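You operate a simulated robot arm through the tools that you are given. There is no shell and no other tool. Be economical: measure what you need, move in short steps, check, and stop when the job is done.

You are at the controls of a simulated robot arm. One attempt, no reset.

TASK
Tare the hand core, weigh the blue-banded hand roll and add it up.
Fine: tare first, then the core goes back in the grey cradle; the roll stays in the scale cradle; leave the other rolls.
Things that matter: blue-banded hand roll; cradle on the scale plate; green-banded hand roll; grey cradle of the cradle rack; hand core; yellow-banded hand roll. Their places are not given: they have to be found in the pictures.

The check looks at the end state, three seconds after you hand in, the way a careful person would. Anything else that was tipped, shoved, dropped, spilled or broken makes it a failure.

THE ROBOT
A 7-joint arm with a two-finger parallel gripper, fixed in place. Base frame: the origin is at the foot of the arm, x ahead of it, y to its left, z up. Units: m, degrees, N and s.
Its first joint turns from -166.0 to 166.0 degrees. Payload 4.4 kg.
The tool frame sits at the grasp point between the pads (the TCP): z along the fingers, y along the line on which they close. The tips reach 0.023 m beyond it. The gripper opens to 0.094 m. The fingers are 0.038 m wide and 0.01 m thick; the gripper's body (0.054 by 0.096 m) begins 0.039 m behind the TCP.
Orientation is that of the tool frame in the base frame, as a unit quaternion [w, x, y, z]. With the fingers straight down and closing along the base's y, the tool's x points along the base's -x, its y along +y and its z along -z.

THE INTERFACE
- The arm moves only by the tool apply_moves. Its argument "targets" is a list of rows, each an object of numbers (a shift or turn left out is 0, a gripper value left out holds the last): "tx", "ty", "tz": the shift along the base's x, y, z in m; "ax", "ay", "az": the turn, a rotation vector about the base's x, y, z in degrees; "grip": the finger opening in m, from 0 to 0.094. In form: [{"tx": .., "ty": .., "tz": .., "ax": .., "ay": .., "az": .., "grip": ..}, ...]. A call has 1 to 12 rows; each row is the pose to reach, as a shift and turn from the pose commanded when the call began. A row lasts 0.2 s, in which the tool goes at most 0.05 m and 8.6 degrees; a call with a longer step from one row to the next is refused whole, and so is a gripper value outside its range. Where a pose cannot be reached the arm comes as near as it can. A force on the tool above 90 N (or 10 N above the force at the start of the call, whichever is more), or a blocked arm, ends the call early, and 0.2 s more pass. The fingers move at their own pace (about 0.072 m/s each) and stop on an object; they squeeze with about 24 N. The grip force told is the motor's: it shows also when the fingers shut on nothing. Time passes only in rows, and 0.2 s behind the last, so rows that repeat a pose let the fingers close. It gives the time, the measured TCP pose, the force on the tool (base axes), the opening and the grip force at its end, in the units of the frame above (readings bear some noise), with the torque about the TCP (base axes, N m) and any sound that the robot's microphone picked up, and new pictures: "show" is both (left out), scene, wrist or none.
- Cameras (640 x 400 px; columns grow to the right, rows downward): "scene" is fixed at [0.0484, 0.6508, 1.3629]; the picture's right is [-0.42, -0.91, 0.00], its down [-0.51, 0.23, -0.83] and it looks along [0.76, -0.35, -0.56] (base axes); focal length 235 px, centre (320, 200). "wrist" rides on the gripper at [0.086, 0.016, -0.075] in the tool frame; the picture's right is [-0.18, 0.98, 0.00], its down [-0.58, -0.11, -0.81] and it looks along [-0.79, -0.15, 0.59] (tool axes); focal length 243 px, centre (320, 200).
- probe_pixels(camera, pixels): there is no depth. For up to 12 entries [column, row, z] of the newest picture of that camera ("zoom" is the newest enlarged one), the place [x, y] in the base frame at which the ray of that pixel passes the height z, good to about 0.002 m. It takes no simulated time.
- close_up(camera, box): a new picture of the part [left, top, right, bottom] of that camera's present view, enlarged. It takes no simulated time.
- hand_in(): hands the job in; it is judged then, once.

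Work in short steps. Measure before you move; look again where a grasp or a placing could have gone wrong, and mend it. You have 80 turns and 200 pictures in all, those below and enlarged ones among them. Open the gripper and draw the arm clear of the work before you hand the job in, unless the task says otherwise; then end with one line.

The tools are called after "Call:" as name(argument=value, ...) on one line, values as JSON. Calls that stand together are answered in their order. apply_moves: Moves the arm, as the interface text tells. Its arguments: {"type":"object","properties":{"targets":{"type":"array"},"show":{"type":"string","enum":["both","scene","wrist","none"]}},"required":["targets"]} The other tools are called the same way: probe_pixels (camera, pixels) gives the place at which the rays of pixels pass given heights; close_up (camera, box) takes an enlarged picture of a part of a camera's view; hand_in () hands the job in.

At the start:

```text
time: 0.0
position: [0.8055, -0.1068, 1.2478]
tool_rot: [0.0, 0.0, 1.0, 0.0]
contact_force: [0.4, -0.9, 0.3]
ft_torque: [-0.02, -0.03, -0.01]
opening: 0.0942
grasp_force: 0.1
```

scene: 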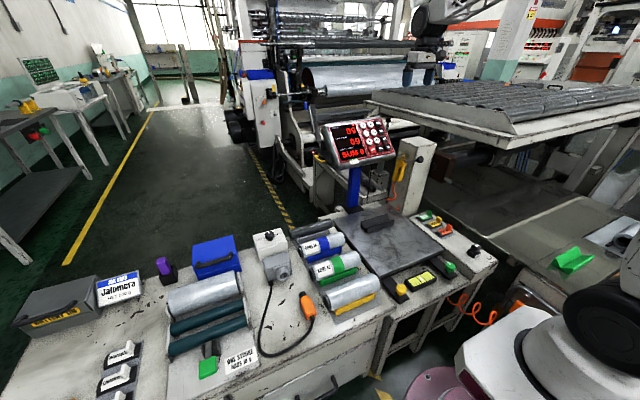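
wrist: 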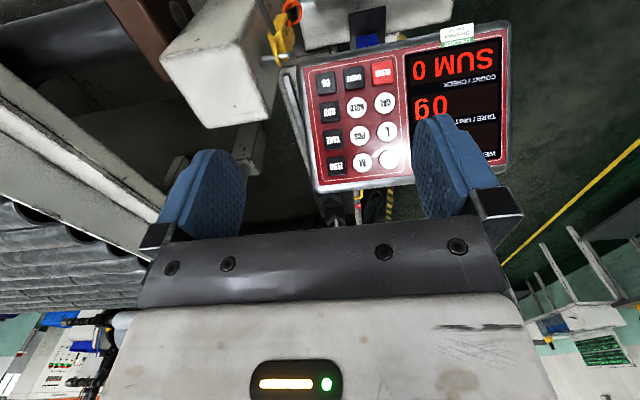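

The scene shows the bench with rolls near (330,260), the scale plate near (390,240) and a display near (360,140). I take close-ups first.

Call:
close_up(camera="scene", box=[250, 200, 410, 320])

Call:
close_up(camera="scene", box=[310, 110, 410, 180])

Call:
close_up(camera="scene", box=[340, 190, 500, 310])

Call:
close_up(camera="wrist", box=[290, 20, 520, 200])

```text
3.33 times, centred on (330, 260) of scene
```

zoom: 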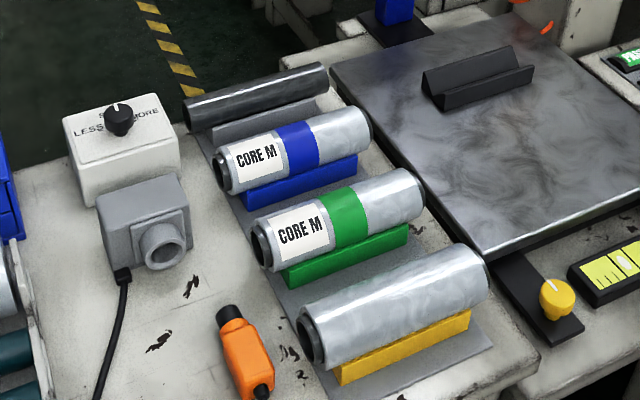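

```text
5.71 times, centred on (360, 145) of scene
```

zoom: 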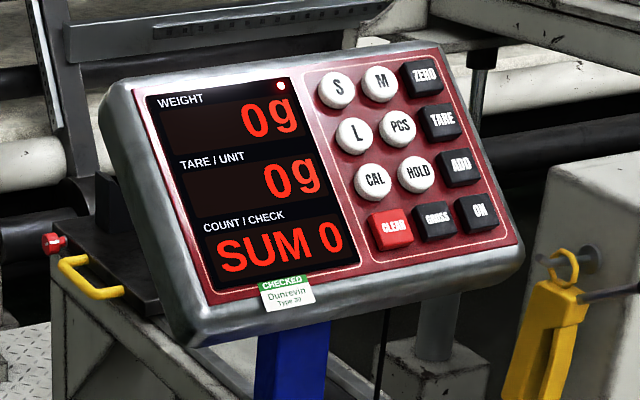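

```text
3.33 times, centred on (420, 250) of scene
```

zoom: 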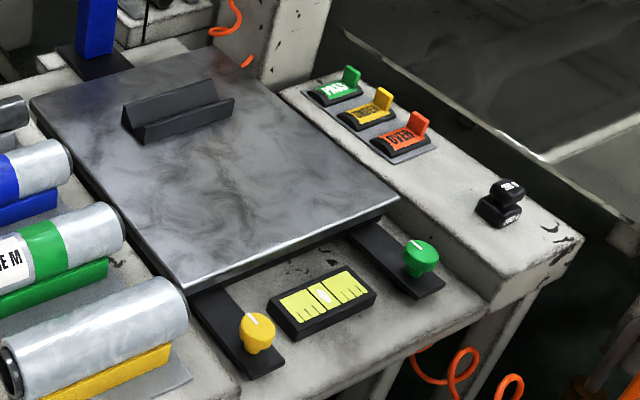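

```text
2.22 times, centred on (405, 110) of wrist
```

zoom: 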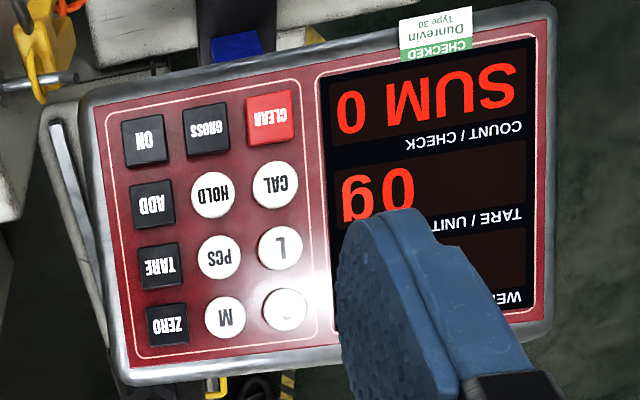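

The keys are visible from both cameras (TARE at scene (381.4,131.3), wrist (333.8,139.3)). I probe at several heights to triangulate the panel.

Call:
probe_pixels(camera="scene", pixels=[[381.4, 131.3, 1.1], [381.4, 131.3, 1.0], [381.4, 131.3, 0.9], [388, 147.1, 1.1], [388, 147.1, 1.0], [388, 147.1, 0.9], [378, 123.1, 1.1], [378, 123.1, 1.0], [372.3, 150.3, 1.1], [372.3, 150.3, 1.0]])

Call:
probe_pixels(camera="wrist", pixels=[[333.8, 139.3, 1.1], [333.8, 139.3, 1.0], [333.8, 139.3, 0.9], [326.2, 83.9, 1.1], [326.2, 83.9, 1.0], [326.2, 83.9, 0.9], [336, 166.3, 1.1], [336, 166.3, 1.0], [382.5, 72.6, 1.1], [382.5, 72.6, 1.0]])

```text
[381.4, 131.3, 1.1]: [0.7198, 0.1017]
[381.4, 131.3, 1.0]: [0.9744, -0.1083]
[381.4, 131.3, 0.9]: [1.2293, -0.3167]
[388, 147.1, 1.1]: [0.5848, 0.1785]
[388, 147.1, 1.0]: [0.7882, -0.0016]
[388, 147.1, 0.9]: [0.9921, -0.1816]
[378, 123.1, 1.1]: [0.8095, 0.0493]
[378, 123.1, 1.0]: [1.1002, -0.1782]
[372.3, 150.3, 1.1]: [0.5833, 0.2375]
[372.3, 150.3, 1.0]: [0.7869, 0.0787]
```

```text
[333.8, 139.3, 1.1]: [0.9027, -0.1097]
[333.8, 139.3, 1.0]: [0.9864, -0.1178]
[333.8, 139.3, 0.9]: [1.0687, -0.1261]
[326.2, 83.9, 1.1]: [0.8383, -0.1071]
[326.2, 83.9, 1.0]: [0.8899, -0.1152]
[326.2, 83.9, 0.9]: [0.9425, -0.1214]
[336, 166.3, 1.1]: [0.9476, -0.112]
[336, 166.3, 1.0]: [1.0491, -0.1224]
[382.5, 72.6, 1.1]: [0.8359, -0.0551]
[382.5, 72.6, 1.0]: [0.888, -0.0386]
```

Triangulated keys: TARE ≈ (0.988,-0.118,0.995), ON ≈ (0.922,-0.119,0.934), so the panel is tilted ~42°. Now I probe the bench region and shift the wrist view back and down to see it.

Call:
probe_pixels(camera="scene", pixels=[[323.4, 245, 0.9], [323.4, 245, 0.8], [323.4, 245, 0.7], [323.4, 245, 0.6], [375, 223, 0.8], [375, 223, 0.7], [375, 223, 0.6]])

Call:
apply_moves(targets=[{"tx": -0.05}, {"tx": -0.1}, {"tx": -0.15}, {"tx": -0.2}, {"tx": -0.25}, {"tx": -0.3}, {"tx": -0.35}, {"tx": -0.4}])

```text
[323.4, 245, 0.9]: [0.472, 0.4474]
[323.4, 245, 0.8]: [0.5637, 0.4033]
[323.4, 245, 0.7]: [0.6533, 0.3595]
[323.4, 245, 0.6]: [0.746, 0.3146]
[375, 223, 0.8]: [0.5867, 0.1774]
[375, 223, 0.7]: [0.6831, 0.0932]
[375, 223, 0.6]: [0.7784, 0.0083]
```

```text
time: 1.8
position: [0.4048, -0.1053, 1.2472]
tool_rot: [-0.002, 0.0, 1.0, 0.0]
contact_force: [-0.8, -0.2, 0.1]
ft_torque: [0.0, 0.0, 0.02]
opening: 0.0941
grasp_force: 0.1
```

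scene: 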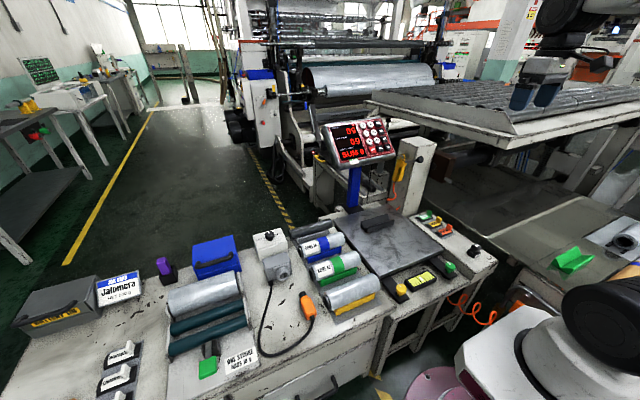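
wrist: 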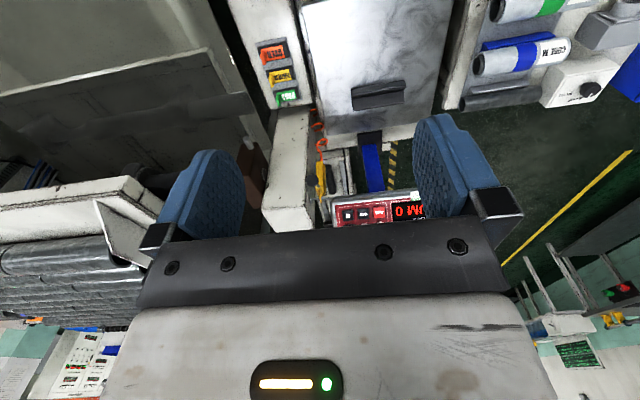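

The wrist view now shows the scale plate and rolls at the top. I move left and back so the rolls and the scale are better centred.

Call:
apply_moves(targets=[{"ty": 0.05}, {"ty": 0.1}, {"ty": 0.15}, {"ty": 0.2}, {"ty": 0.25, "tx": -0.01}, {"ty": 0.28, "tx": -0.05}, {"ty": 0.3, "tx": -0.09}, {"ty": 0.3, "tx": -0.1}], show="wrist")

```text
refused: row 5 steps farther than a row can; nothing moved
```

The call was refused for a step slightly too long, so I resend it with smaller steps.

Call:
apply_moves(targets=[{"ty": 0.045}, {"ty": 0.09}, {"ty": 0.135}, {"ty": 0.18}, {"ty": 0.22, "tx": -0.02}, {"ty": 0.26, "tx": -0.04}, {"ty": 0.3, "tx": -0.06}, {"ty": 0.3, "tx": -0.1}], show="wrist")

```text
time: 3.6
position: [0.3046, 0.192, 1.2501]
tool_rot: [0.0, -0.001, 1.0, 0.0]
contact_force: [0.2, 0.4, -0.5]
ft_torque: [-0.03, 0.02, 0.0]
opening: 0.094
grasp_force: 0.0
```

wrist: 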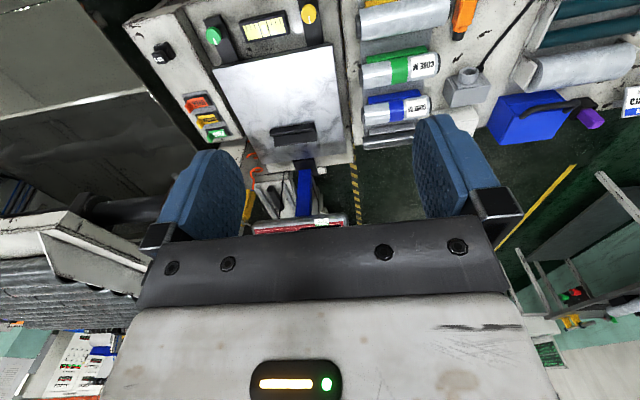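

The rolls, the core and the scale are all in this view. I enlarge two regions to get precise pixel positions.

Call:
close_up(camera="wrist", box=[340, 0, 500, 160])

Call:
close_up(camera="wrist", box=[190, 0, 350, 160])

Call:
close_up(camera="scene", box=[280, 205, 400, 280])

Call:
close_up(camera="scene", box=[390, 255, 454, 295])

```text
2.50 times, centred on (420, 80) of wrist
```

zoom: 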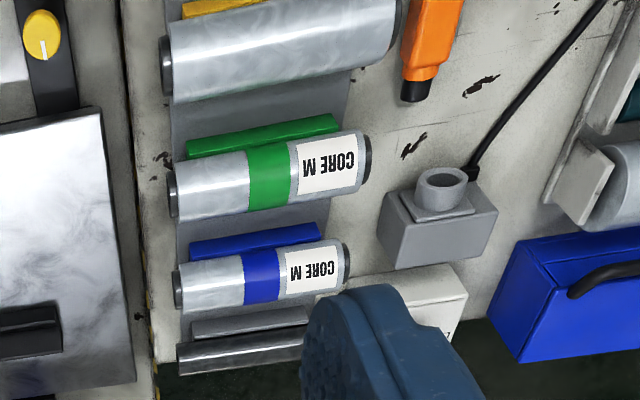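

```text
2.50 times, centred on (270, 80) of wrist
```

zoom: 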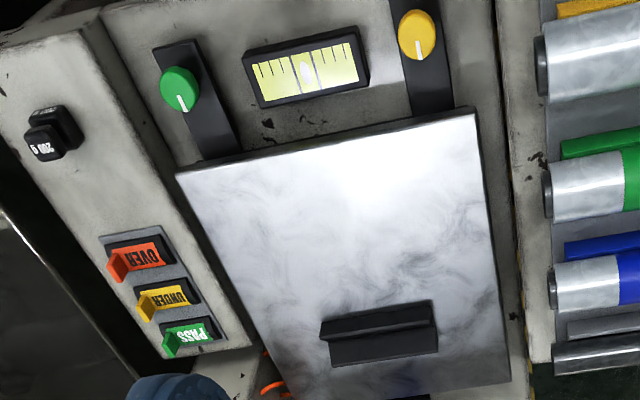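

```text
5.33 times, centred on (340, 242) of scene
```

zoom: 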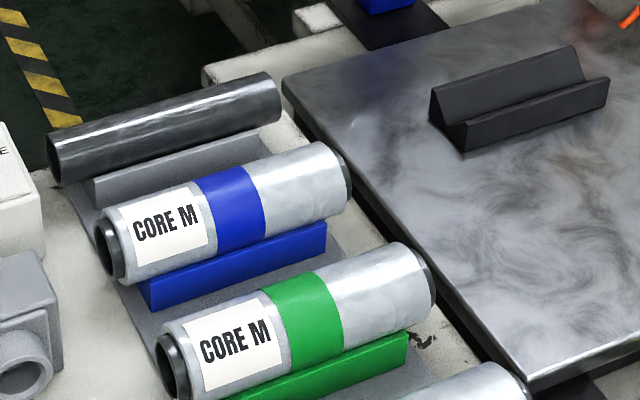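

```text
10.00 times, centred on (422, 275) of scene
```

zoom: 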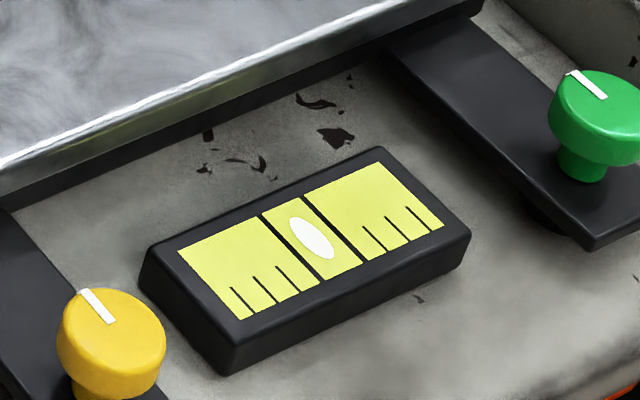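

The bubble level is centred in its marks. I take closer views of the scale cradle and the core end, then probe for triangulation.

Call:
close_up(camera="wrist", box=[260, 110, 330, 150])

Call:
close_up(camera="scene", box=[350, 205, 414, 245])

Call:
probe_pixels(camera="wrist", pixels=[[364.8, 115.2, 0.8], [364.8, 115.2, 0.7], [429.2, 104.8, 0.8], [429.2, 104.8, 0.7], [396.8, 110.4, 0.8], [396.8, 110.4, 0.7], [364, 144, 0.8], [364, 144, 0.7]])

Call:
probe_pixels(camera="scene", pixels=[[342.8, 238.2, 0.8], [342.8, 238.2, 0.7], [301.5, 250.4, 0.8], [301.5, 250.4, 0.7], [324.1, 244.25, 0.8], [324.1, 244.25, 0.7], [331, 222.7, 0.8], [331, 222.7, 0.7]])

```text
9.14 times, centred on (295, 130) of wrist
```

zoom: 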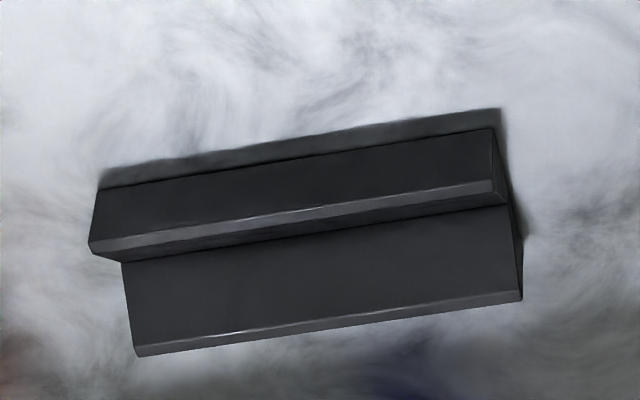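

```text
10.00 times, centred on (382, 225) of scene
```

zoom: 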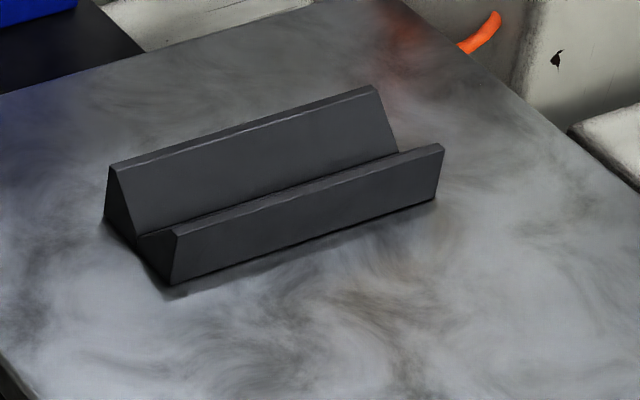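

```text
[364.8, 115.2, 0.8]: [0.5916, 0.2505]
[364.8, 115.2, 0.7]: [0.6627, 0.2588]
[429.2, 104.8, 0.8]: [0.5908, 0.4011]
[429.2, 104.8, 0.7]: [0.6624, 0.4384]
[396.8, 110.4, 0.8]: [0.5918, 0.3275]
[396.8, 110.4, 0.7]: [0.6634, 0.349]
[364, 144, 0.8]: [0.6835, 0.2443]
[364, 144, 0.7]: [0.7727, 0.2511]
```

```text
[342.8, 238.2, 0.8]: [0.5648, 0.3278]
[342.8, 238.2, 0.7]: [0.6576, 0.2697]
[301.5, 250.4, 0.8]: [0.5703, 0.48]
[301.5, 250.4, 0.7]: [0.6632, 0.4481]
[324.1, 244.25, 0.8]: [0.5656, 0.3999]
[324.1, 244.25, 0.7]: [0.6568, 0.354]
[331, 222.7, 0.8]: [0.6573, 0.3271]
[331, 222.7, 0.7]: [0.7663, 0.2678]
```

I probe the four upper corners of the scale cradle in both cameras to locate it.

Call:
probe_pixels(camera="wrist", pixels=[[313.8, 128.4, 0.7], [313.8, 128.4, 0.6], [269.8, 134.6, 0.7], [269.8, 134.6, 0.6], [317.1, 140.5, 0.7], [317.1, 140.5, 0.6], [275, 146.6, 0.7], [275, 146.6, 0.6]])

Call:
probe_pixels(camera="scene", pixels=[[367.5, 228.5, 0.7], [367.5, 228.5, 0.6], [394.3, 219.7, 0.7], [394.3, 219.7, 0.6], [361.5, 221.5, 0.7], [361.5, 221.5, 0.6], [387.5, 214, 0.7], [387.5, 214, 0.6]])

```text
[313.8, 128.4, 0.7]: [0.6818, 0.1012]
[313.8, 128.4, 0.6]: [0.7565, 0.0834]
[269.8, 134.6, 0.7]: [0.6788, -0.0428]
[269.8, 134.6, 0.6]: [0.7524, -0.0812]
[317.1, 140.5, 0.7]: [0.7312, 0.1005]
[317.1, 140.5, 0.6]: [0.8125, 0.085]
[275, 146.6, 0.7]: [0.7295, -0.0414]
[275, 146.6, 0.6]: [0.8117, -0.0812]
```

```text
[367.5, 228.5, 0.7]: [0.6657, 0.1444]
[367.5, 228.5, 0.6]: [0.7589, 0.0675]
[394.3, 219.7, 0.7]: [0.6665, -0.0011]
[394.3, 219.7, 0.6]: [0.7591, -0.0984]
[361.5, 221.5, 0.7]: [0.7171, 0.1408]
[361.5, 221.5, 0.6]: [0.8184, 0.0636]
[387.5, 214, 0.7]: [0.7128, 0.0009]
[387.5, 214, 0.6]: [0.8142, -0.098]
```

The scale cradle is at about x 0.733–0.786, y −0.07–0.089, ridge z≈0.629; the blue roll axis is near (0.674, 0.26–0.444, 0.685) and the core near x 0.795. I turn the tool 90° about z and approach so the wrist camera looks along the rolls.

Call:
apply_moves(targets=[{"tx": 0.035, "tz": -0.02, "az": 7.5}, {"tx": 0.07, "tz": -0.04, "az": 15}, {"tx": 0.105, "tz": -0.06, "az": 22.5}, {"tx": 0.14, "tz": -0.08, "az": 30}, {"tx": 0.175, "tz": -0.1, "az": 37.5}, {"tx": 0.21, "tz": -0.12, "az": 45}, {"tx": 0.245, "tz": -0.14, "az": 52.5}, {"tx": 0.28, "tz": -0.16, "az": 60}, {"tx": 0.315, "tz": -0.18, "az": 67.5}, {"tx": 0.35, "tz": -0.2, "az": 75}, {"tx": 0.385, "tz": -0.22, "az": 82.5}, {"tx": 0.42, "tz": -0.24, "az": 90}], show="wrist")

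```text
time: 6.2
position: [0.7268, 0.1955, 1.0091]
tool_rot: [0.0, 0.708, -0.707, 0.001]
contact_force: [-0.1, -0.4, 0.2]
ft_torque: [0.0, 0.03, 0.01]
opening: 0.0942
grasp_force: 0.1
```

wrist: 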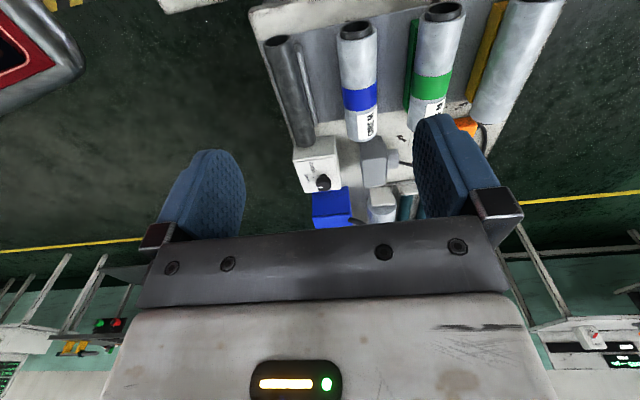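

Now the core shows from (278,40) to (303,145) with a white knob box behind it. I enlarge the view.

Call:
close_up(camera="wrist", box=[240, 0, 400, 100])

Call:
close_up(camera="wrist", box=[240, 80, 400, 200])

```text
4.00 times, centred on (320, 50) of wrist
```

zoom: 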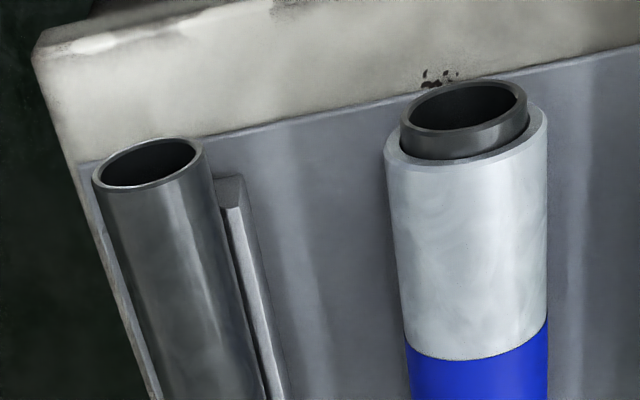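

```text
3.33 times, centred on (320, 140) of wrist
```

zoom: 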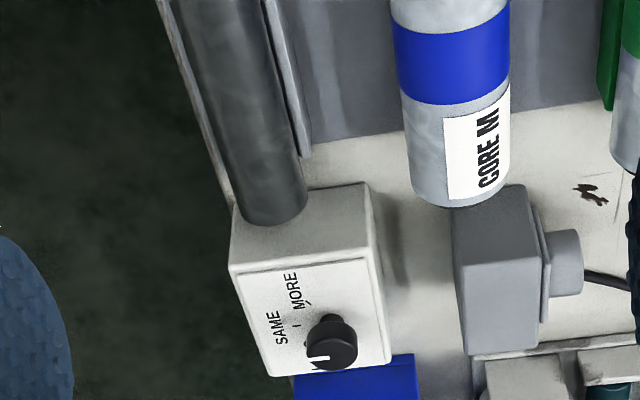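

I probe the core ends, core side edges, cradle ridge ends and the blue roll ends at candidate heights.

Call:
probe_pixels(camera="wrist", pixels=[[277.5, 41.25, 0.68], [277.5, 41.25, 0.66], [306.5, 141.5, 0.69], [306.5, 141.5, 0.67], [316.1, 126.5, 0.66], [295.5, 45, 0.66], [264, 42, 0.68], [291, 40, 0.68], [357.5, 32.5, 0.69], [357.5, 137, 0.69], [340, 38, 0.685], [376, 31, 0.685]])

Call:
probe_pixels(camera="scene", pixels=[[290.5, 234, 0.69], [290.5, 234, 0.68], [290.5, 234, 0.67], [331, 222.7, 0.68], [331, 222.7, 0.67]])

Call:
close_up(camera="scene", box=[280, 210, 344, 250])

```text
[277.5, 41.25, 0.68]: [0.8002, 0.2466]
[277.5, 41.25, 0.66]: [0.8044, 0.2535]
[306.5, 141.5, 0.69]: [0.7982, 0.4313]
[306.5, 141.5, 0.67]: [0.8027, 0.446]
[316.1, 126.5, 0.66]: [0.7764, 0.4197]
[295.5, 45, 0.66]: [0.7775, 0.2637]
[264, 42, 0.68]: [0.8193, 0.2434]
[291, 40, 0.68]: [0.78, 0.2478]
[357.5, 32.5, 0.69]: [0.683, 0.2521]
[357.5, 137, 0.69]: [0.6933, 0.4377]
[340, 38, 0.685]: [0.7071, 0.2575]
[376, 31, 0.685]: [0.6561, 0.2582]
```

```text
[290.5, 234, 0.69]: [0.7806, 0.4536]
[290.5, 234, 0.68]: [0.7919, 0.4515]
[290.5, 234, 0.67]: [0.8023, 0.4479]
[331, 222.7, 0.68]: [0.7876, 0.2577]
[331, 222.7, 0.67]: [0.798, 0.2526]
```

```text
10.00 times, centred on (312, 230) of scene
```

zoom: 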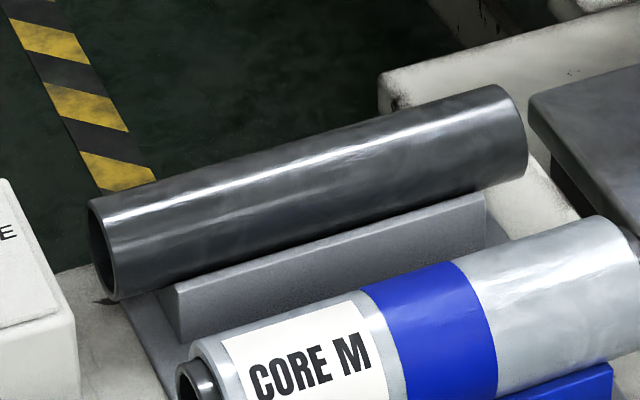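

The core axis is about x 0.80, y 0.25–0.447, z 0.672. I triangulate the grey cradle's near ridge to see how much of the core stands above it.

Call:
probe_pixels(camera="scene", pixels=[[297.5, 238.5, 0.68], [297.5, 238.5, 0.66], [297.5, 238.5, 0.64], [328.5, 229.5, 0.68], [328.5, 229.5, 0.66], [328.5, 229.5, 0.64]])

Call:
probe_pixels(camera="wrist", pixels=[[316.1, 126.5, 0.68], [316.1, 126.5, 0.66], [316.1, 126.5, 0.64], [295.5, 45, 0.68], [295.5, 45, 0.66], [295.5, 45, 0.64]])

```text
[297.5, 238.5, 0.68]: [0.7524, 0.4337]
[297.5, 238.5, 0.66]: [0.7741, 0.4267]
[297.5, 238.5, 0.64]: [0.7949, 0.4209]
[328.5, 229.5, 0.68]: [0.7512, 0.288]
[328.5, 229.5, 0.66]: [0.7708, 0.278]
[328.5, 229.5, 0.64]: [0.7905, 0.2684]
```

```text
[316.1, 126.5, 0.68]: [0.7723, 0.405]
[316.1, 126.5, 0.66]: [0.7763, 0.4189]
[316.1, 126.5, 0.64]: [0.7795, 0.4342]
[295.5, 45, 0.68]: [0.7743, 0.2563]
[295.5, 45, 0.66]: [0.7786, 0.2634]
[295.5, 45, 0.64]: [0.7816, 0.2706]
```

Ridge z≈0.654, about 15 mm below the core axis (z≈0.669), so the core can be gripped with tips at z≈0.657. I move above the core at height ~0.80.

Call:
apply_moves(targets=[{"tx": 0.012, "ty": 0.025, "tz": -0.035}, {"tx": 0.025, "ty": 0.05, "tz": -0.07}, {"tx": 0.038, "ty": 0.075, "tz": -0.105}, {"tx": 0.05, "ty": 0.1, "tz": -0.14}, {"tx": 0.063, "ty": 0.125, "tz": -0.175}, {"tx": 0.0755, "ty": 0.15, "tz": -0.209}, {"tx": 0.0755, "ty": 0.15, "tz": -0.25}], show="both")

```text
time: 7.8
position: [0.8024, 0.3411, 0.7586]
tool_rot: [0.0, -0.707, 0.707, 0.0]
contact_force: [0.5, 0.1, -0.1]
ft_torque: [0.0, 0.01, 0.02]
opening: 0.0941
grasp_force: 0.0
```

scene: 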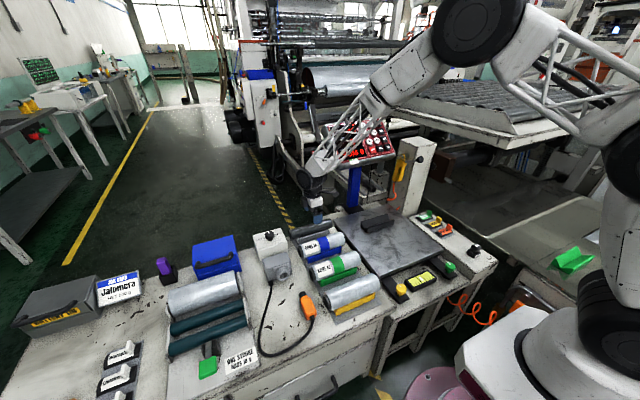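
wrist: 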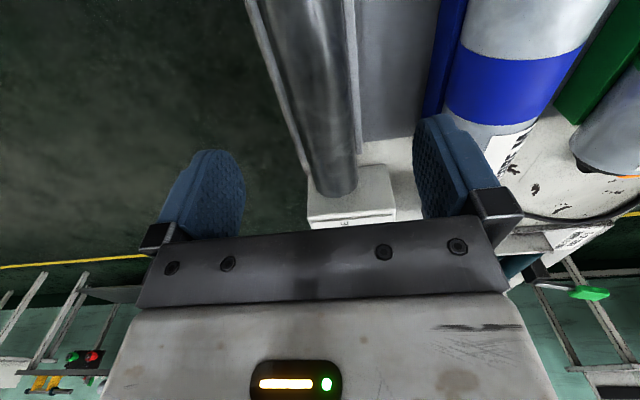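

The core is straight ahead between the fingers. I probe its side edges here at the axis height to refine x.

Call:
close_up(camera="wrist", box=[230, 0, 410, 112])

Call:
probe_pixels(camera="wrist", pixels=[[276, 50, 0.674], [350, 50, 0.674], [290, 100, 0.674], [353, 100, 0.674], [337, 190, 0.66], [337, 195, 0.66]])

```text
3.56 times, centred on (320, 56) of wrist
```

zoom: 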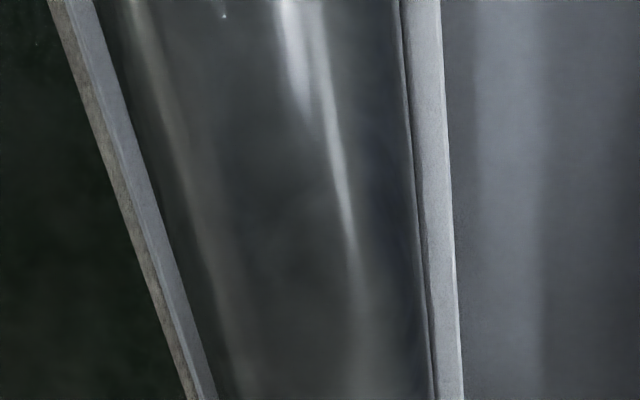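

```text
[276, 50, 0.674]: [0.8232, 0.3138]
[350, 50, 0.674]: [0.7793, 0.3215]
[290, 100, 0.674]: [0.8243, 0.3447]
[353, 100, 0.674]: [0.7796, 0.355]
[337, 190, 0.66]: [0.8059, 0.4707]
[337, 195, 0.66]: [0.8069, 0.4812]
```

Core edges give x≈0.802, matching the TCP. I descend 79 mm to z≈0.680, then close.

Call:
apply_moves(targets=[{"tz": -0.03}, {"tz": -0.06}, {"tz": -0.072}, {"tz": -0.079}, {"tz": -0.079, "grip": 0.02}, {"tz": -0.079, "grip": 0.02}, {"tz": -0.079, "grip": 0.02}, {"tz": -0.079, "grip": 0.02}], show="both")

```text
time: 9.6
position: [0.8019, 0.3409, 0.6817]
tool_rot: [0.001, -0.707, 0.707, 0.0]
contact_force: [7.0, 0.7, 5.9]
ft_torque: [-0.01, -0.13, 0.12]
opening: 0.0444
grasp_force: 24.0
```

scene: 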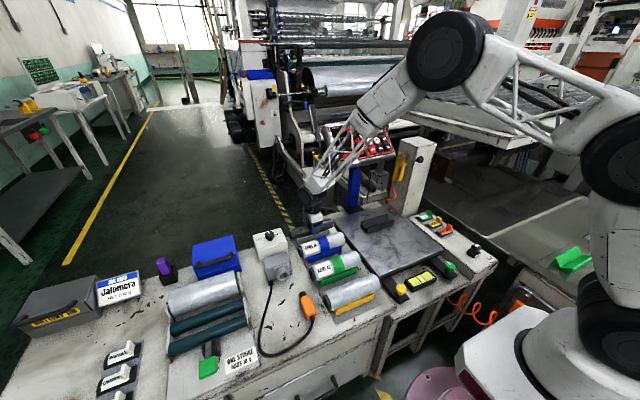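
wrist: 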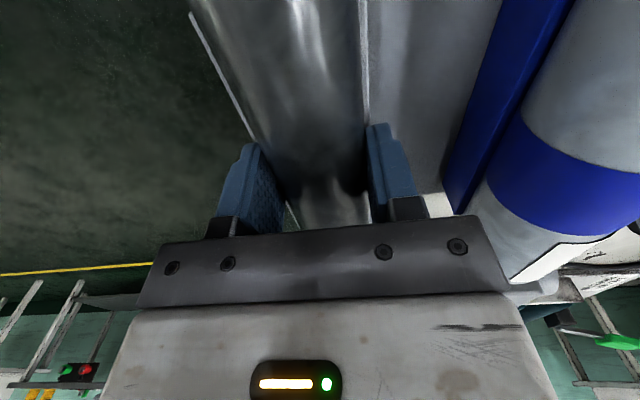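

The fingers stopped at 0.0444 with 24 N, so the core is held. I lift slowly and check it follows.

Call:
apply_moves(targets=[{"tz": 0.01}, {"tz": 0.025}, {"tz": 0.05}, {"tz": 0.08}, {"tz": 0.1}, {"tz": 0.1}], show="both")

```text
time: 11.0
position: [0.8007, 0.3426, 0.7795]
tool_rot: [0.0, 0.707, -0.707, 0.0]
contact_force: [0.2, 1.7, -0.8]
ft_torque: [-0.01, 0.03, 0.0]
opening: 0.0443
grasp_force: 23.8
```

scene: 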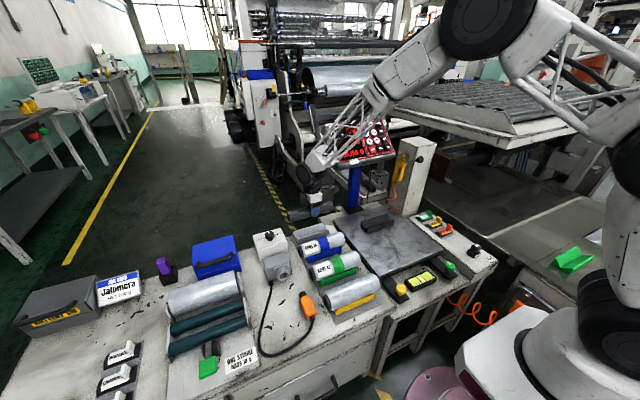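
wrist: 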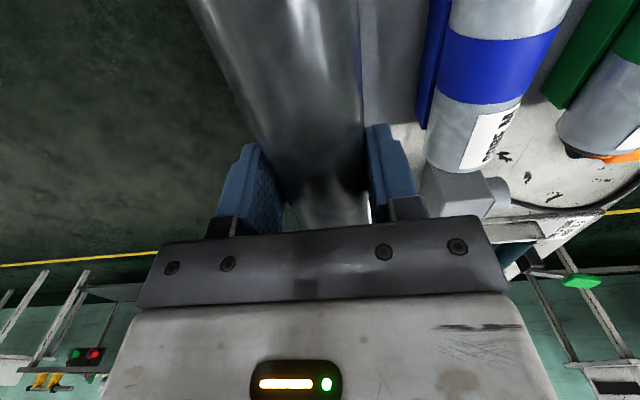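

The core is held level (torque ≈ 0). I carry it to above the scale cradle: TCP target (0.759, 0.003).

Call:
apply_moves(targets=[{"tx": -0.005, "ty": -0.035}, {"tx": -0.01, "ty": -0.075}, {"tx": -0.016, "ty": -0.115}, {"tx": -0.021, "ty": -0.155}, {"tx": -0.026, "ty": -0.195}, {"tx": -0.031, "ty": -0.235}, {"tx": -0.036, "ty": -0.275}, {"tx": -0.041, "ty": -0.315}, {"tx": -0.042, "ty": -0.339}, {"tx": -0.042, "ty": -0.339}], show="both")

```text
time: 13.2
position: [0.7599, 0.0028, 0.7792]
tool_rot: [-0.001, -0.707, 0.707, 0.0]
contact_force: [-0.9, -0.1, -1.6]
ft_torque: [0.0, 0.03, -0.01]
opening: 0.0444
grasp_force: 24.6
```

scene: 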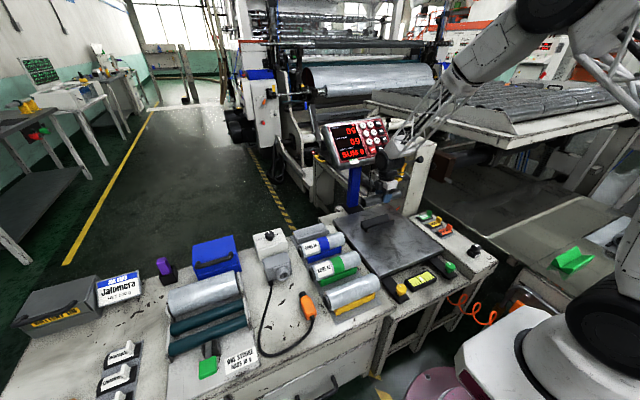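
wrist: 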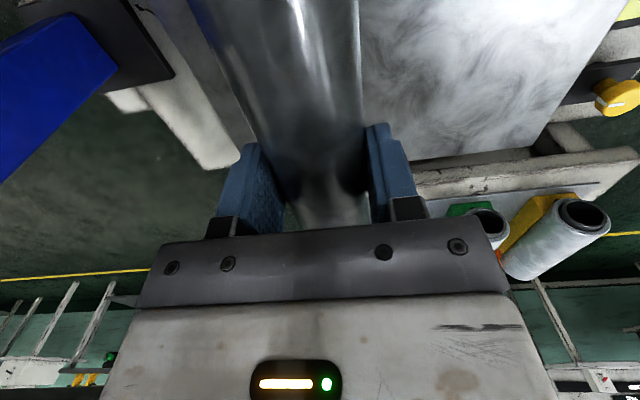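

I enlarge the scene around the gripper to compare the core with the scale cradle.

Call:
close_up(camera="scene", box=[330, 150, 442, 240])

Call:
close_up(camera="wrist", box=[180, 0, 420, 150])

```text
4.44 times, centred on (386, 195) of scene
```

zoom: 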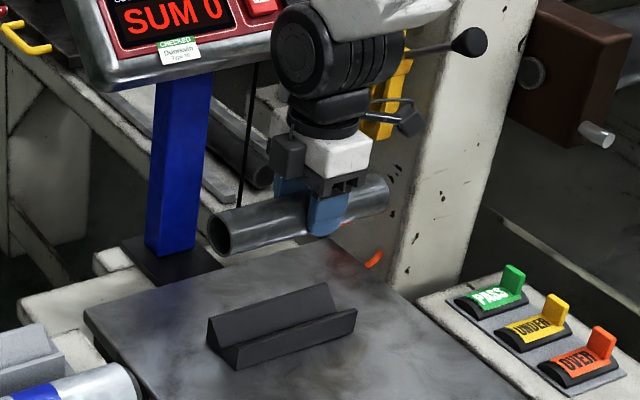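

```text
2.67 times, centred on (300, 75) of wrist
```

zoom: 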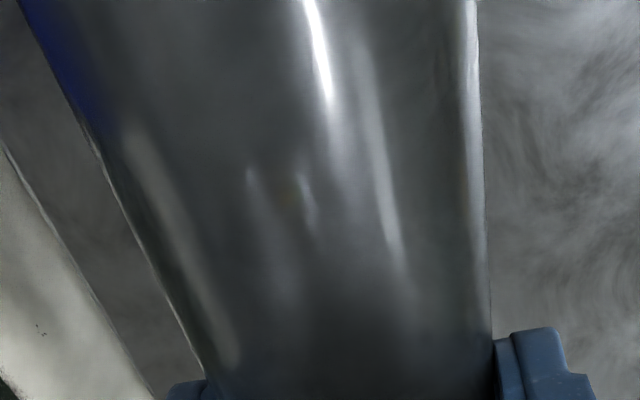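

The core hangs right above the cradle. I lower it to about 6 mm above the expected seat and look.

Call:
apply_moves(targets=[{"tz": -0.03}, {"tz": -0.06}, {"tz": -0.09}, {"tz": -0.108}, {"tz": -0.116}, {"tz": -0.116}], show="both")

Call:
close_up(camera="scene", box=[340, 180, 420, 240])

```text
time: 14.6
position: [0.7606, 0.0041, 0.6628]
tool_rot: [-0.001, 0.707, -0.707, 0.0]
contact_force: [0.4, -0.5, -0.9]
ft_torque: [-0.03, -0.01, 0.02]
opening: 0.0447
grasp_force: 23.6
```

scene: 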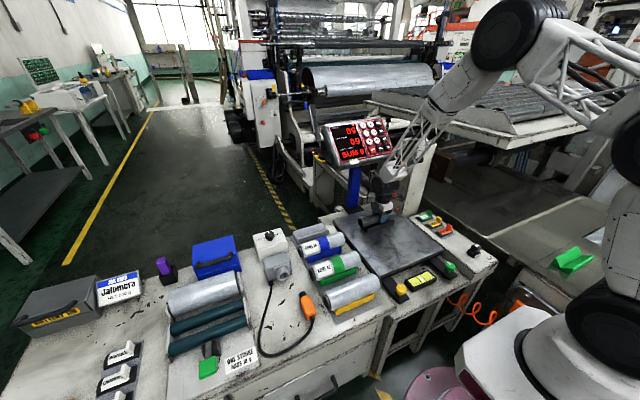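
wrist: 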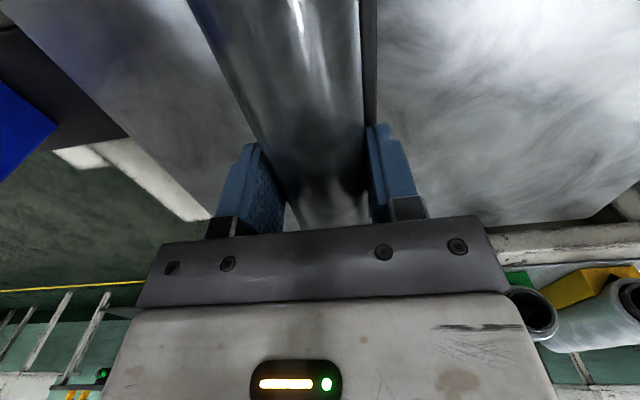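

```text
6.67 times, centred on (380, 210) of scene
```

zoom: 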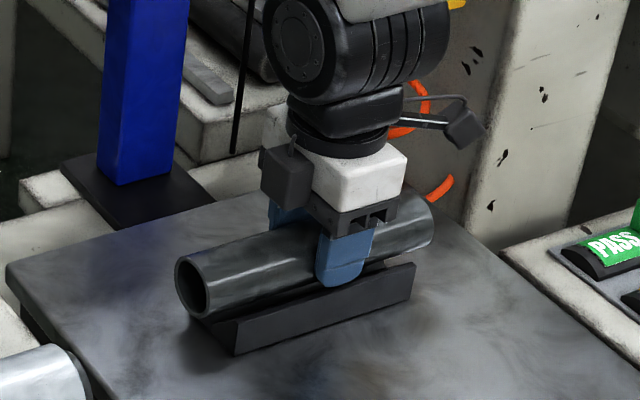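

The core hovers just over the V, centred along it. I lower in small steps and watch the force.

Call:
apply_moves(targets=[{"tz": -0.003}, {"tz": -0.006}, {"tz": -0.006}], show="none")

```text
time: 15.4
position: [0.7605, 0.0053, 0.6562]
tool_rot: [0.0, 0.708, -0.707, 0.0]
contact_force: [-0.3, 0.8, -0.9]
ft_torque: [-0.02, -0.01, 0.01]
opening: 0.045
grasp_force: 23.8
```

No contact yet at z≈0.656; I go on by another 2 mm at a time.

Call:
apply_moves(targets=[{"tz": -0.002}, {"tz": -0.002}], show="none")

Call:
close_up(camera="scene", box=[340, 180, 420, 240])

```text
time: 16.0
position: [0.7602, 0.0043, 0.6561]
tool_rot: [0.0, 0.707, -0.707, 0.0]
contact_force: [-3.9, 1.3, 7.2]
ft_torque: [0.06, 0.29, -0.01]
opening: 0.0444
grasp_force: 24.0
```

```text
6.67 times, centred on (380, 210) of scene
```

zoom: 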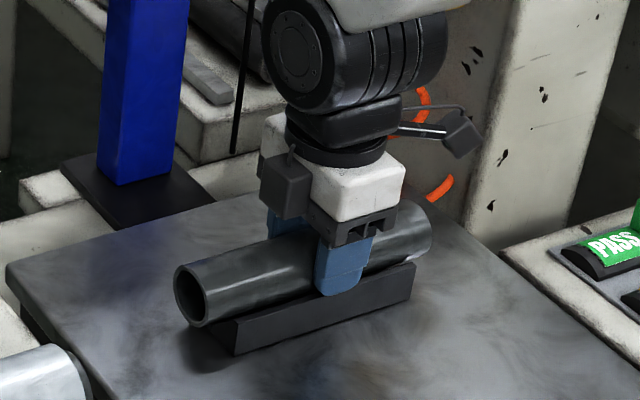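

Contact: 7 N up, small −x push, so the core touches the V. I ease 1 mm in −x, open the fingers and lift straight up.

Call:
apply_moves(targets=[{"tx": -0.001}, {"tx": -0.001, "grip": 0.06}, {"tx": -0.001, "grip": 0.07}, {"tx": -0.001, "grip": 0.07}, {"tx": -0.001, "tz": 0.02, "grip": 0.07}, {"tx": -0.001, "tz": 0.06}, {"tx": -0.001, "tz": 0.1}, {"tx": -0.001, "tz": 0.14}, {"tx": -0.001, "tz": 0.18}], show="both")

Call:
close_up(camera="scene", box=[310, 110, 430, 240])

```text
time: 18.0
position: [0.7586, 0.0054, 0.8348]
tool_rot: [0.0, 0.707, -0.707, -0.001]
contact_force: [-0.7, 0.2, 0.0]
ft_torque: [0.02, -0.01, 0.0]
opening: 0.0701
grasp_force: 0.1
```

scene: 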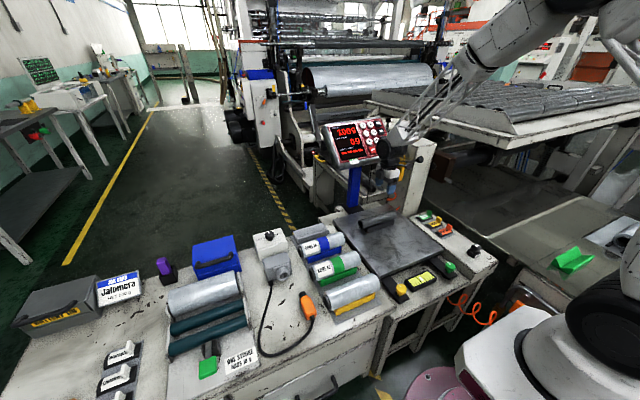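
wrist: 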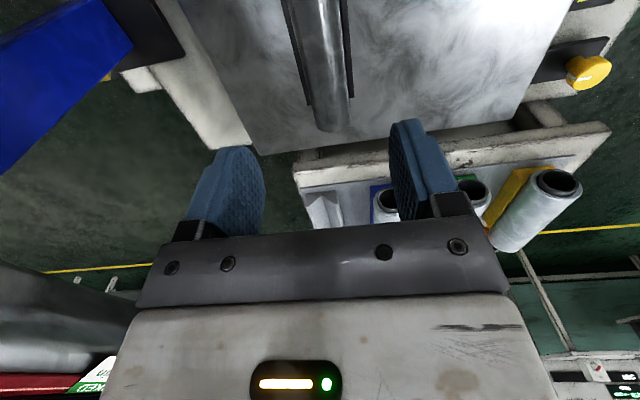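

```text
3.08 times, centred on (370, 175) of scene
```

zoom: 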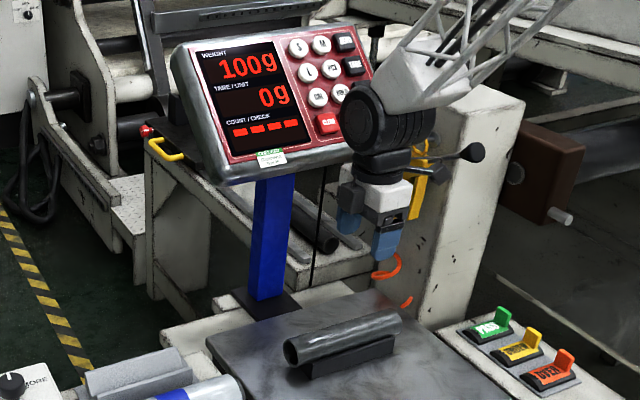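

The scale reads 100 g with the core settled in its cradle. Now I raise and back away to a clear spot before the panel, closing the fingers.

Call:
apply_moves(targets=[{"tx": -0.012, "ty": -0.016, "tz": 0.035, "grip": 0.03}, {"tx": -0.02, "ty": -0.032, "tz": 0.07, "grip": 0.0}, {"tx": -0.03, "ty": -0.048, "tz": 0.105}, {"tx": -0.04, "ty": -0.064, "tz": 0.14}, {"tx": -0.05, "ty": -0.08, "tz": 0.175}, {"tx": -0.058, "ty": -0.095, "tz": 0.21}, {"tx": -0.058, "ty": -0.11, "tz": 0.25}, {"tx": -0.058, "ty": -0.1234, "tz": 0.285}, {"tx": -0.058, "ty": -0.1234, "tz": 0.315}], show="none")

Call:
close_up(camera="scene", box=[310, 110, 410, 180])

```text
time: 20.0
position: [0.7026, -0.1216, 1.149]
tool_rot: [0.0, -0.707, 0.707, 0.0]
contact_force: [-0.2, 0.1, -1.0]
ft_torque: [0.02, 0.01, 0.0]
opening: 0.0
grasp_force: 24.5
```

```text
5.71 times, centred on (360, 145) of scene
```

zoom: 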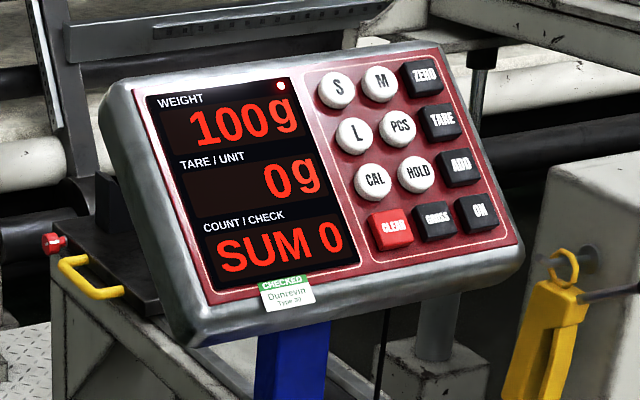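

The display is stable at 100 g. I tilt the tool −42° about y and go to a standoff of 8 cm from TARE along the panel normal.

Call:
apply_moves(targets=[{"tx": 0.03, "ty": 0.001, "tz": 0.0, "ay": -7}, {"tx": 0.065, "ty": 0.002, "tz": -0.01, "ay": -14}, {"tx": 0.1, "ty": 0.003, "tz": -0.025, "ay": -21}, {"tx": 0.14, "ty": 0.004, "tz": -0.04, "ay": -28}, {"tx": 0.18, "ty": 0.004, "tz": -0.06, "ay": -35}, {"tx": 0.217, "ty": 0.004, "tz": -0.0775, "ay": -42}, {"tx": 0.217, "ty": 0.004, "tz": -0.0775, "ay": -42}], show="both")

```text
time: 21.6
position: [0.9198, -0.1151, 1.0723]
tool_rot: [0.253, -0.66, 0.66, -0.254]
contact_force: [-0.3, 0.3, -0.3]
ft_torque: [-0.01, -0.01, 0.02]
opening: 0.0
grasp_force: 23.9
```

scene: 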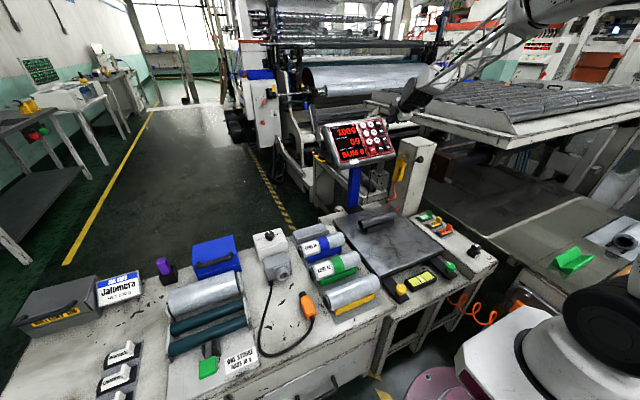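
wrist: 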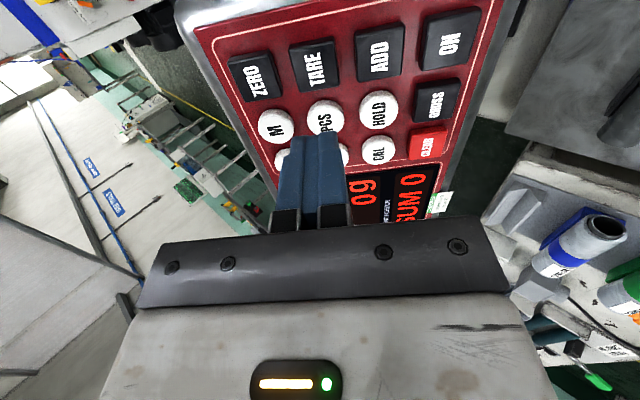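

The panel is in clear wrist view: TARE at (315,66), ADD at (380,50), ZERO (255,76), ON (446,38). I probe them to refine the positions.

Call:
probe_pixels(camera="wrist", pixels=[[315, 66, 1.0], [315, 66, 0.98], [380, 50, 0.97], [380, 50, 0.95], [255, 76, 1.03], [255, 76, 1.01], [446, 38, 0.94], [446, 38, 0.92], [430, 145, 0.94], [430, 145, 0.92]])

Call:
probe_pixels(camera="scene", pixels=[[381.4, 131.3, 1.0], [381.4, 131.3, 0.99], [384.9, 139.0, 0.97], [384.9, 139.0, 0.96]])

```text
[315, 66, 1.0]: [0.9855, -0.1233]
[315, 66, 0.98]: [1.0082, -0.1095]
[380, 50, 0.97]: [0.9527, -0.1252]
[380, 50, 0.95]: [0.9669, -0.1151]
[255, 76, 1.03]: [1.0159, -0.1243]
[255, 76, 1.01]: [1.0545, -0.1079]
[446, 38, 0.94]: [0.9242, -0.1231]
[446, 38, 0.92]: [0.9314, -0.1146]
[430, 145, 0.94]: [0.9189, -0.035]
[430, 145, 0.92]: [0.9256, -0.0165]
```

```text
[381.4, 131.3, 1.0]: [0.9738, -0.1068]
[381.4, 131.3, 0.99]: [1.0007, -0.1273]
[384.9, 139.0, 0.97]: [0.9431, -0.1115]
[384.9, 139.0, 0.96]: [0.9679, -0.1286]
```

TARE confirmed at (0.989,−0.118,0.995). I advance 70 mm along the tool direction, then look at the fingertip versus the key.

Call:
apply_moves(targets=[{"tx": 0.02, "ty": -0.001, "tz": -0.0225}, {"tx": 0.04, "ty": -0.003, "tz": -0.0448}, {"tx": 0.0466, "ty": -0.003, "tz": -0.0521}, {"tx": 0.0466, "ty": -0.003, "tz": -0.0521}], show="wrist")

Call:
close_up(camera="scene", box=[310, 110, 410, 180])

```text
time: 22.6
position: [0.9652, -0.1186, 1.0222]
tool_rot: [-0.253, 0.66, -0.66, 0.253]
contact_force: [-0.3, -0.3, 0.5]
ft_torque: [-0.01, 0.04, 0.01]
opening: 0.0
grasp_force: 24.1
```

wrist: 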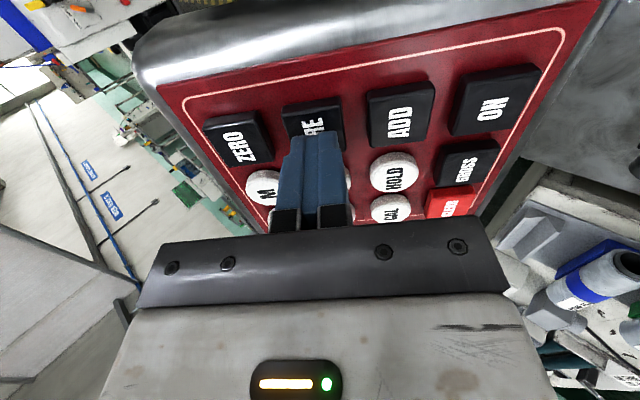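

```text
5.71 times, centred on (360, 145) of scene
```

zoom: 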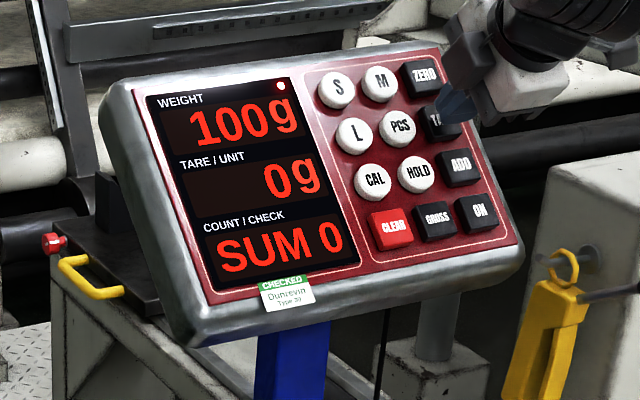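

The tip is over TARE. I press further in 2 mm steps, then check.

Call:
apply_moves(targets=[{"tx": 0.0027, "tz": -0.003}, {"tx": 0.0047, "tz": -0.0052}, {"tx": 0.006, "tz": -0.0067}], show="none")

Call:
close_up(camera="scene", box=[310, 110, 410, 180])

```text
time: 23.4
position: [0.9713, -0.1189, 1.0141]
tool_rot: [-0.254, 0.66, -0.66, 0.253]
contact_force: [0.9, -0.2, -0.5]
ft_torque: [-0.01, 0.01, -0.01]
opening: 0.0002
grasp_force: 24.4
```

```text
5.71 times, centred on (360, 145) of scene
```

zoom: 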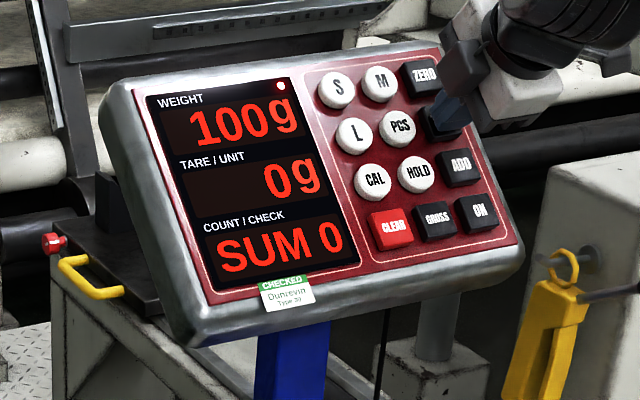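

No contact yet. I go on in 1.3 mm steps.

Call:
apply_moves(targets=[{"tx": 0.001, "tz": -0.0011}, {"tx": 0.002, "tz": -0.0022}], show="none")

Call:
close_up(camera="scene", box=[310, 110, 410, 180])

```text
time: 24.0
position: [0.9722, -0.1181, 1.0122]
tool_rot: [0.254, -0.66, 0.66, -0.253]
contact_force: [-0.9, -1.4, 1.1]
ft_torque: [-0.01, 0.0, -0.04]
opening: 0.0
grasp_force: 23.8
```

```text
5.71 times, centred on (360, 145) of scene
```

zoom: 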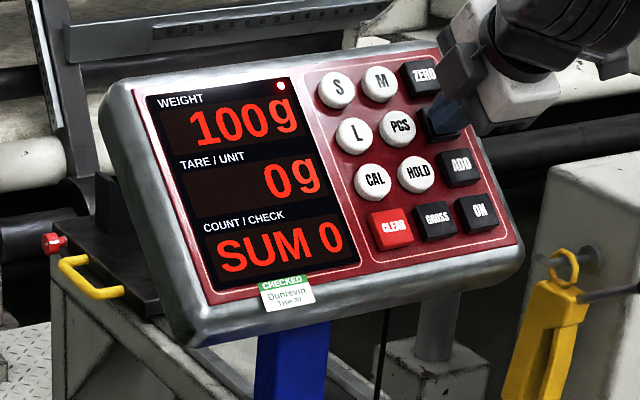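

Tip is now about at the key surface; force −0.9/1.1 is only a hint. I press 3 mm more.

Call:
apply_moves(targets=[{"tx": 0.0007, "tz": -0.0007}, {"tx": 0.0013, "tz": -0.0015}, {"tx": 0.002, "tz": -0.0022}], show="none")

Call:
close_up(camera="scene", box=[310, 110, 410, 180])

```text
time: 24.8
position: [0.9757, -0.1197, 1.0107]
tool_rot: [-0.254, 0.66, -0.66, 0.253]
contact_force: [-4.0, -0.9, 2.5]
ft_torque: [-0.02, -0.01, 0.0]
opening: 0.0
grasp_force: 24.3
heard: click
```

```text
5.71 times, centred on (360, 145) of scene
```

zoom: 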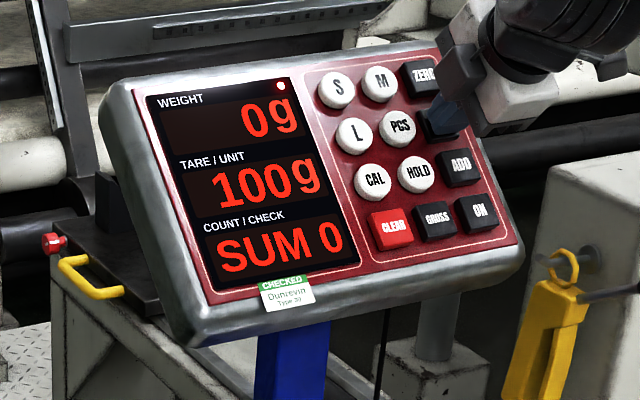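

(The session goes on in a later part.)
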